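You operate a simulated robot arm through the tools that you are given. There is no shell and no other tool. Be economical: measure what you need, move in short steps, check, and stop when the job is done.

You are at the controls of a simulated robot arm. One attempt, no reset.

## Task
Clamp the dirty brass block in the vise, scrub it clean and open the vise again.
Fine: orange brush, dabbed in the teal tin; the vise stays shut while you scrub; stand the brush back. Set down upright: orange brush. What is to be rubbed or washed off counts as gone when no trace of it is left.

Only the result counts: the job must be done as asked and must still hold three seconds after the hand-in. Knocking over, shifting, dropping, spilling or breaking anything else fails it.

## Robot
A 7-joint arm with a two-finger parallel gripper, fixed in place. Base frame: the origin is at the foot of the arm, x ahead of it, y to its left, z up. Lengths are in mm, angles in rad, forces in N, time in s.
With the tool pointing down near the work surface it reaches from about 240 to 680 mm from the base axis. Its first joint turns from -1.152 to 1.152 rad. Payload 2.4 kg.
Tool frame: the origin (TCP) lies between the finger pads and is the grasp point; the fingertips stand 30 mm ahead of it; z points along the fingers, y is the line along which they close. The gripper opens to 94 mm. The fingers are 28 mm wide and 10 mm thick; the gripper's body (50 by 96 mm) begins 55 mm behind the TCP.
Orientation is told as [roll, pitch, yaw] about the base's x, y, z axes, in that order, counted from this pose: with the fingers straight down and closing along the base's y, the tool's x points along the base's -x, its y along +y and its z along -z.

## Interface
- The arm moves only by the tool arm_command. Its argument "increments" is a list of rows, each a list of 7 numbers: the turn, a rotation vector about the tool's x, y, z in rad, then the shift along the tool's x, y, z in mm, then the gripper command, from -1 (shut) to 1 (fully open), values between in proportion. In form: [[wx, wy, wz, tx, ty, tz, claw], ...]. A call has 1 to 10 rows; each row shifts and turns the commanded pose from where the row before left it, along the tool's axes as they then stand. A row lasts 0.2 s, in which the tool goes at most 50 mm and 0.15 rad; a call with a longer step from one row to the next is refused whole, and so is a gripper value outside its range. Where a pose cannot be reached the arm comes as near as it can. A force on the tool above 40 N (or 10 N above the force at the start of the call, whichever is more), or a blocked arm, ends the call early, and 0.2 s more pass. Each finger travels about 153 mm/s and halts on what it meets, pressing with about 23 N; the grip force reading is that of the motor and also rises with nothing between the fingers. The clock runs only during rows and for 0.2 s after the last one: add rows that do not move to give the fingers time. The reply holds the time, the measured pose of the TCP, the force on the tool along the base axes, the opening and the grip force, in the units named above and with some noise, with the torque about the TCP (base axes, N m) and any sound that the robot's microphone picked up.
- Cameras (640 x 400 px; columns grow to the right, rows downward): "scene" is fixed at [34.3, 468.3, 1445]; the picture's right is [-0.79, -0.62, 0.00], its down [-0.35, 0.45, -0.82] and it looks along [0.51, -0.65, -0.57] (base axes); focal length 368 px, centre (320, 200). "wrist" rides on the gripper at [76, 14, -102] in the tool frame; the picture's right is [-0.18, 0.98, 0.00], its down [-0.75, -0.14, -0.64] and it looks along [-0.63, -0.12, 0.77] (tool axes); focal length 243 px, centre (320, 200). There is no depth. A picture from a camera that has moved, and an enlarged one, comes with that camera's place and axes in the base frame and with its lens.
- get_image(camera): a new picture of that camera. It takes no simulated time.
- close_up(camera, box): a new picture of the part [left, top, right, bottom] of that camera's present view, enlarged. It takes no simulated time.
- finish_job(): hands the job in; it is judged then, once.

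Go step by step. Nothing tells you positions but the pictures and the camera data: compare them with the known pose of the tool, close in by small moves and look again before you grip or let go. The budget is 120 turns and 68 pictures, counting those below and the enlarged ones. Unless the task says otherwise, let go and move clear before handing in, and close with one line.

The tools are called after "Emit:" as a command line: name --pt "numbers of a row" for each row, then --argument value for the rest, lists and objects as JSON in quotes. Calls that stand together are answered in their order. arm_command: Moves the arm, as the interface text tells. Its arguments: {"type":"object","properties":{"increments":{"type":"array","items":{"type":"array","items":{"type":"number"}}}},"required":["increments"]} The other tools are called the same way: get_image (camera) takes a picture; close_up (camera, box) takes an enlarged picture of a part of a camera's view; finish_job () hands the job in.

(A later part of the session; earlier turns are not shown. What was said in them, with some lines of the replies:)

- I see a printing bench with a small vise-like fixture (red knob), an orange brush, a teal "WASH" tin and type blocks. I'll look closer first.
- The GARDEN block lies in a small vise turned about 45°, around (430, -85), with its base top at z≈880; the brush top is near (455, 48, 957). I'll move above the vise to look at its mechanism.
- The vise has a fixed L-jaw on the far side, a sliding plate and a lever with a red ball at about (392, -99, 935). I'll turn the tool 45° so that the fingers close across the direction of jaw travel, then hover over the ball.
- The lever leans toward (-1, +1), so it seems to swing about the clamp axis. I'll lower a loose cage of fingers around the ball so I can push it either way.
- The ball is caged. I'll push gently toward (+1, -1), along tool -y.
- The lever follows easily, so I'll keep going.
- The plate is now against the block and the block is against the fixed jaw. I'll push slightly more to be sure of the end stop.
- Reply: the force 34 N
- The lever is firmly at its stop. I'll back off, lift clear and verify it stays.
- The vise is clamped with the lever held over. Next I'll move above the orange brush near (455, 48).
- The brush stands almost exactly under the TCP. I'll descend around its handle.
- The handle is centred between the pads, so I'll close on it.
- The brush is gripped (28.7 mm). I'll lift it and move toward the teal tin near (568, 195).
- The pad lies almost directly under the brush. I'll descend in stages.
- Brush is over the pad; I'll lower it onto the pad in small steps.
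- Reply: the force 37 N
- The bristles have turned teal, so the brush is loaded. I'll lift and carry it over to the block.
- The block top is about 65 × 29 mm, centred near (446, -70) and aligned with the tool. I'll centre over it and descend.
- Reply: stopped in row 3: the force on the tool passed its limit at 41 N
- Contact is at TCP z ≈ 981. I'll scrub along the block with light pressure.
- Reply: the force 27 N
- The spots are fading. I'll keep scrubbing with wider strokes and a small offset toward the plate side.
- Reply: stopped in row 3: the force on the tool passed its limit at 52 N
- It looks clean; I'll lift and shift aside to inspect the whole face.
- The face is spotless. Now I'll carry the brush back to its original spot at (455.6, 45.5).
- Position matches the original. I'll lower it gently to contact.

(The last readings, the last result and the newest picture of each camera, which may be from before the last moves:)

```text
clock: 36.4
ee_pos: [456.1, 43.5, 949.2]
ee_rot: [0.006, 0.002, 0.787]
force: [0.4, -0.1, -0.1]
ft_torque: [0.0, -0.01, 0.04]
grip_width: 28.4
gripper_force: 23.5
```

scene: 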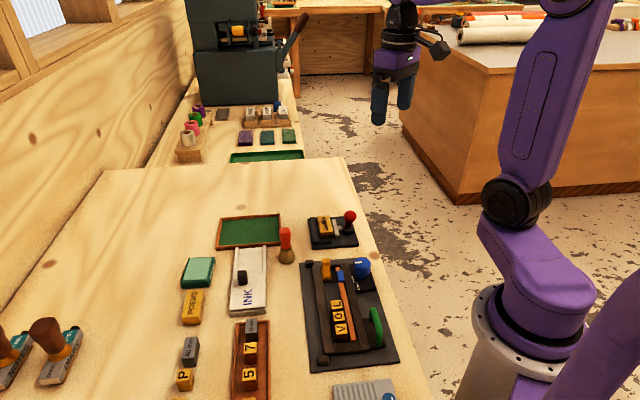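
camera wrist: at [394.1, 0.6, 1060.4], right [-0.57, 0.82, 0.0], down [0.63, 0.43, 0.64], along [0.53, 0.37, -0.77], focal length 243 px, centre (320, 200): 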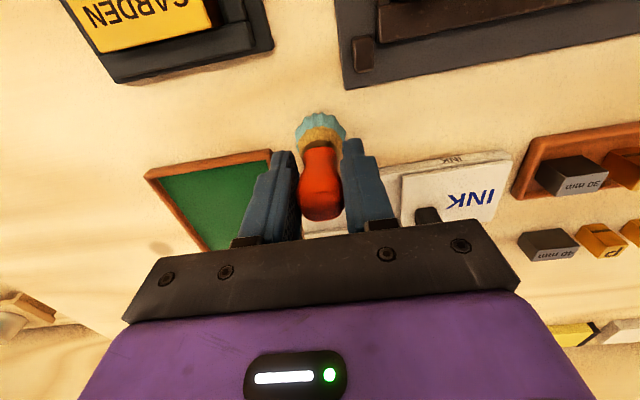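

Emit:
arm_command --pt "0 0 0 0 0 1 -1" --pt "0 0 0 0 0 0 -1"

```text
clock: 37.0
ee_pos: [455.8, 45.3, 948.8]
ee_rot: [0.005, 0.001, 0.786]
force: [-5.3, -0.7, 15.8]
ft_torque: [-0.11, 0.02, -0.03]
grip_width: 28.6
gripper_force: 22.9
```

It is standing on the table. I'll open the fingers gently and then lift straight up.

Emit:
arm_command --pt "0 0 0 0 0 -0.5 -1" --pt "0 0 0 0 0 0 -0.35" --pt "0 0 0 0 0 0 -0.2" --pt "0 0 0 0 0 0 0.1" --pt "0 0 0 0 0 0 0.5" --pt "0 0 0 0 0 0 0.5"

Emit:
get_image --camera "wrist"

```text
clock: 38.4
ee_pos: [455.8, 44.6, 948.4]
ee_rot: [0.005, 0.002, 0.788]
force: [-0.1, -0.6, 0.4]
ft_torque: [0.03, 0.0, -0.01]
grip_width: 70.6
gripper_force: 0.0
```

```text
25 pictures are left
camera wrist: at [392.2, 0.6, 1050.0], right [-0.57, 0.82, 0.0], down [0.63, 0.43, 0.64], along [0.53, 0.37, -0.77], focal length 243 px, centre (320, 200)
```

wrist: 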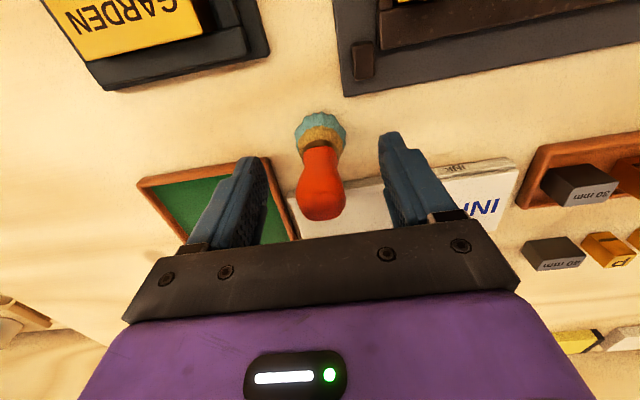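

The brush stands upright. I'll lift and move over the lever ball at about (420, -121).

Emit:
arm_command --pt "0 0 0 0 0 -30 0.5" --pt "0 0 0 0 0 -35 0.5" --pt "0 0 0 0 0 -30 0.5" --pt "0 0 0 28.4 -18.5 0 0.5" --pt "0 0 0 28.4 -18.5 0 0.5" --pt "0 0 0 28.4 -18.5 0 0.5" --pt "0 0 0 28.4 -18.5 0 0.5" --pt "0 0 0 28.4 -18.5 0 0.5" --pt "0 0 0 0 0 0 0.5"

Emit:
get_image --camera "wrist"

```text
clock: 40.4
ee_pos: [421.8, -122.3, 1042.2]
ee_rot: [0.004, 0.003, 0.787]
force: [-0.5, 0.8, 0.0]
ft_torque: [-0.02, 0.0, 0.01]
grip_width: 70.7
gripper_force: 0.1
```

```text
24 pictures are left
camera wrist: at [357.8, -167.0, 1145.3], right [-0.57, 0.82, 0.0], down [0.63, 0.43, 0.64], along [0.53, 0.37, -0.77], focal length 243 px, centre (320, 200)
```

wrist: 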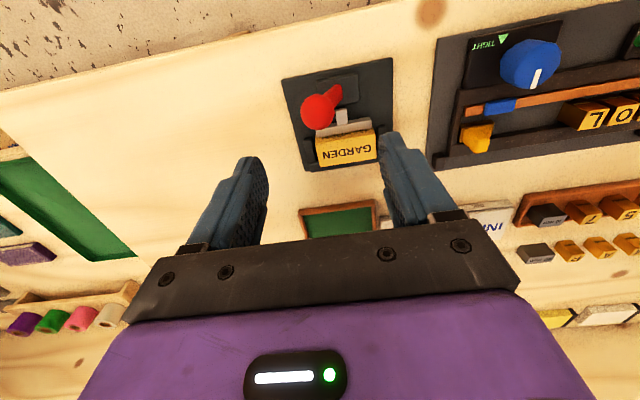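

The ball is centred under the TCP. I'll lower the cage and push the lever back along tool +y.

Emit:
arm_command --pt "0 0 0 0 0 30 0.17" --pt "0 0 0 0 0 35 0.17" --pt "0 0 0 0 0 35 0.17" --pt "0 0 0 0 0 0 0.17" --pt "0 0 0 0 8 0 0.17" --pt "0 0 0 0 8 0 0.17" --pt "0 0 0 0 8 0 0.17" --pt "0 0 0 0 8 0 0.17" --pt "0 0 0 0 8 0 0.17"

Emit:
get_image --camera "wrist"

```text
clock: 42.4
ee_pos: [391.0, -91.4, 943.4]
ee_rot: [0.006, 0.003, 0.79]
force: [0.8, 0.1, 0.8]
ft_torque: [0.03, -0.03, 0.0]
grip_width: 54.9
gripper_force: 0.1
```

```text
23 pictures are left
camera wrist: at [328.9, -135.8, 1045.2], right [-0.57, 0.82, 0.01], down [0.63, 0.43, 0.64], along [0.52, 0.37, -0.77], focal length 243 px, centre (320, 200)
```

wrist: 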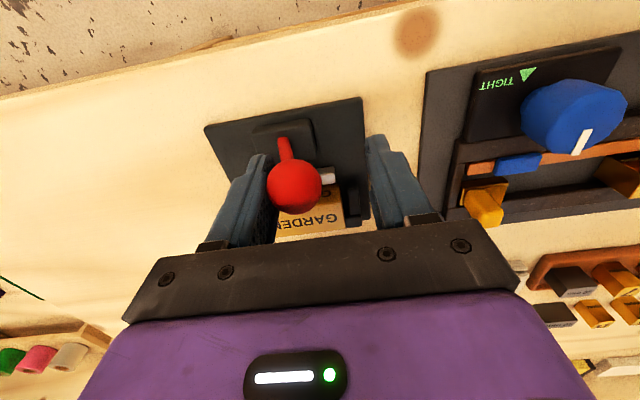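

Emit:
arm_command --pt "0 0 0 0 5 0 0.17" --pt "0 0 0 0 4 0 0.17" --pt "0 0 0 0 4 0 0.17" --pt "0 0 0 0 3 0 0.17" --pt "0 0 0 0 0 0 0.17"

Emit:
close_up --camera "wrist" --box '[200, 80, 400, 240]'

```text
clock: 43.6
ee_pos: [382.4, -82.6, 944.5]
ee_rot: [0.001, -0.002, 0.787]
force: [12.0, -13.1, 12.9]
ft_torque: [-0.55, -0.78, 0.15]
grip_width: 65.2
gripper_force: 8.8
```

```text
2.50 times, centred on (300, 160) of wrist
camera zoom: at [318.5, -126.8, 1045.3], right [-0.57, 0.82, 0.0], down [0.63, 0.43, 0.64], along [0.53, 0.36, -0.77], focal length 606 px, centre (370, 300)
```

zoom: 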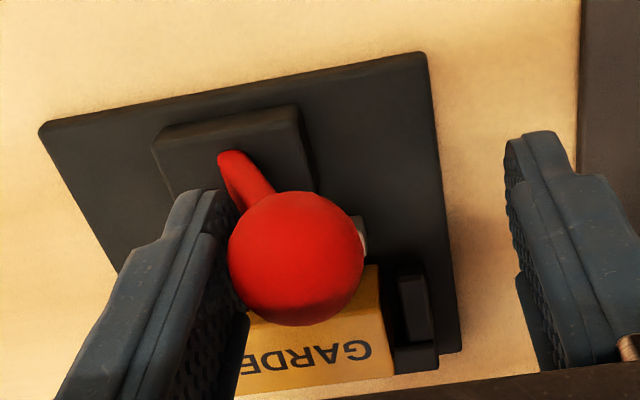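

The lever is back at its open stop (18 N of resistance). I'll back off, lift clear and check everything.

Emit:
arm_command --pt "0 0 0 0 -8 0 0.17" --pt "0 0 0 0 -8 0 0.17" --pt "0 0 0 0 0 -25 0.17" --pt "0 0 0 0 0 -40 0.17" --pt "0 0 0 0 0 -45 0.17" --pt "0 0 0 40 0 -20 0.17" --pt "0 0 0 40 0 0 0.17" --pt "0 0 0 0 0 0 0.17"

Emit:
get_image --camera "scene"

Emit:
close_up --camera "scene" --box '[270, 195, 370, 270]'

Emit:
get_image --camera "wrist"

```text
clock: 45.4
ee_pos: [334.1, -148.0, 1073.9]
ee_rot: [0.005, 0.001, 0.789]
force: [0.2, -0.7, -0.1]
ft_torque: [-0.01, 0.03, 0.0]
grip_width: 55.1
gripper_force: 0.0
```

```text
21 pictures are left
```

scene: 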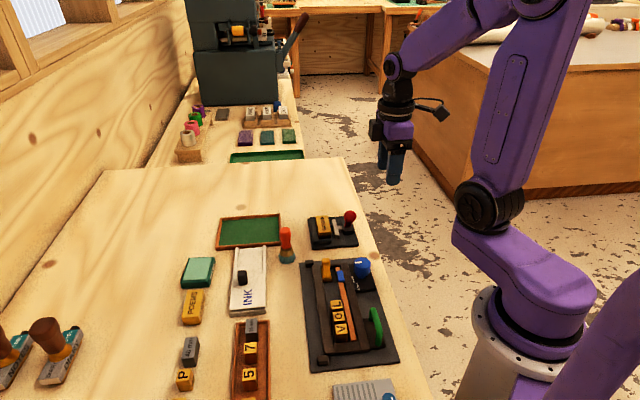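

```text
5.33 times, centred on (320, 232) of scene
camera zoom: at [34.3, 468.3, 1445.0], right [-0.79, -0.62, 0.0], down [-0.35, 0.45, -0.82], along [0.51, -0.65, -0.57], focal length 1961 px, centre (320, 27)
```

zoom: 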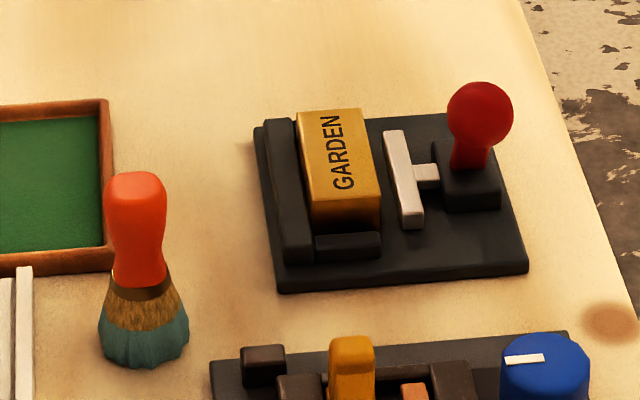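

```text
19 pictures are left
camera wrist: at [271.3, -192.6, 1175.4], right [-0.57, 0.82, 0.01], down [0.63, 0.43, 0.64], along [0.52, 0.37, -0.77], focal length 243 px, centre (320, 200)
```

wrist: 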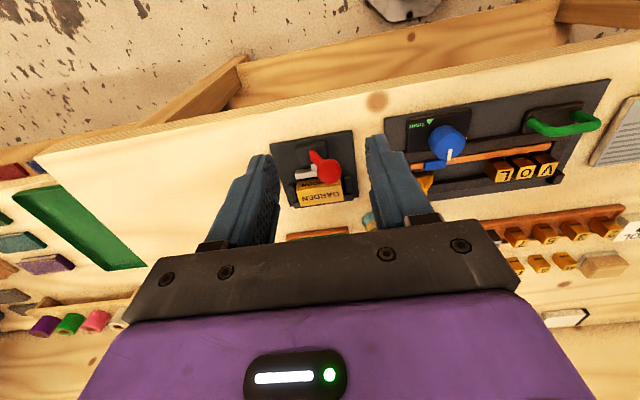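

The vise is open, the block is in place and the brush is standing. I'll take one last look at the block's plate-side face.

Emit:
close_up --camera "wrist" --box '[270, 130, 360, 210]'

Emit:
close_up --camera "scene" --box '[318, 212, 348, 234]'

```text
5.00 times, centred on (315, 170) of wrist
camera zoom: at [271.3, -192.6, 1175.4], right [-0.57, 0.82, 0.01], down [0.63, 0.43, 0.64], along [0.52, 0.37, -0.77], focal length 1213 px, centre (345, 350)
```

zoom: 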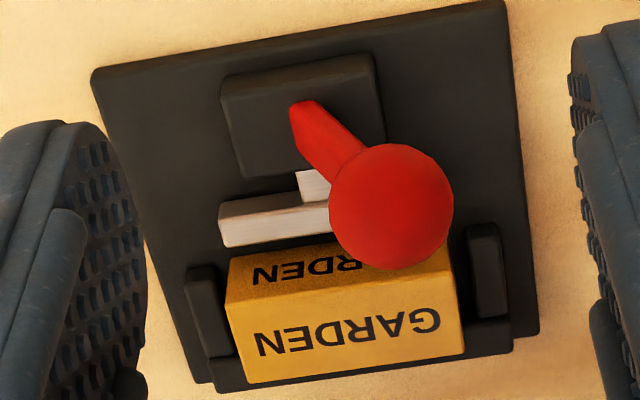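

```text
16.00 times, centred on (333, 223) of scene
camera zoom: at [34.3, 468.3, 1445.0], right [-0.79, -0.62, 0.0], down [-0.35, 0.45, -0.82], along [0.51, -0.65, -0.57], focal length 5884 px, centre (112, -168)
```

zoom: 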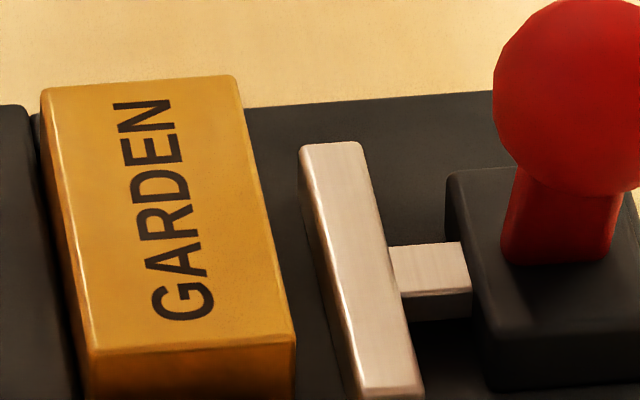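

The block is clean, the vise is open, the brush is standing upright and the arm is clear, so I'm handing in.

Emit:
finish_job

```text
The job is handed in.
```

The brass block was clamped, scrubbed until no trace of dirt showed and released; the vise is open again and the orange brush is standing upright back at its spot.
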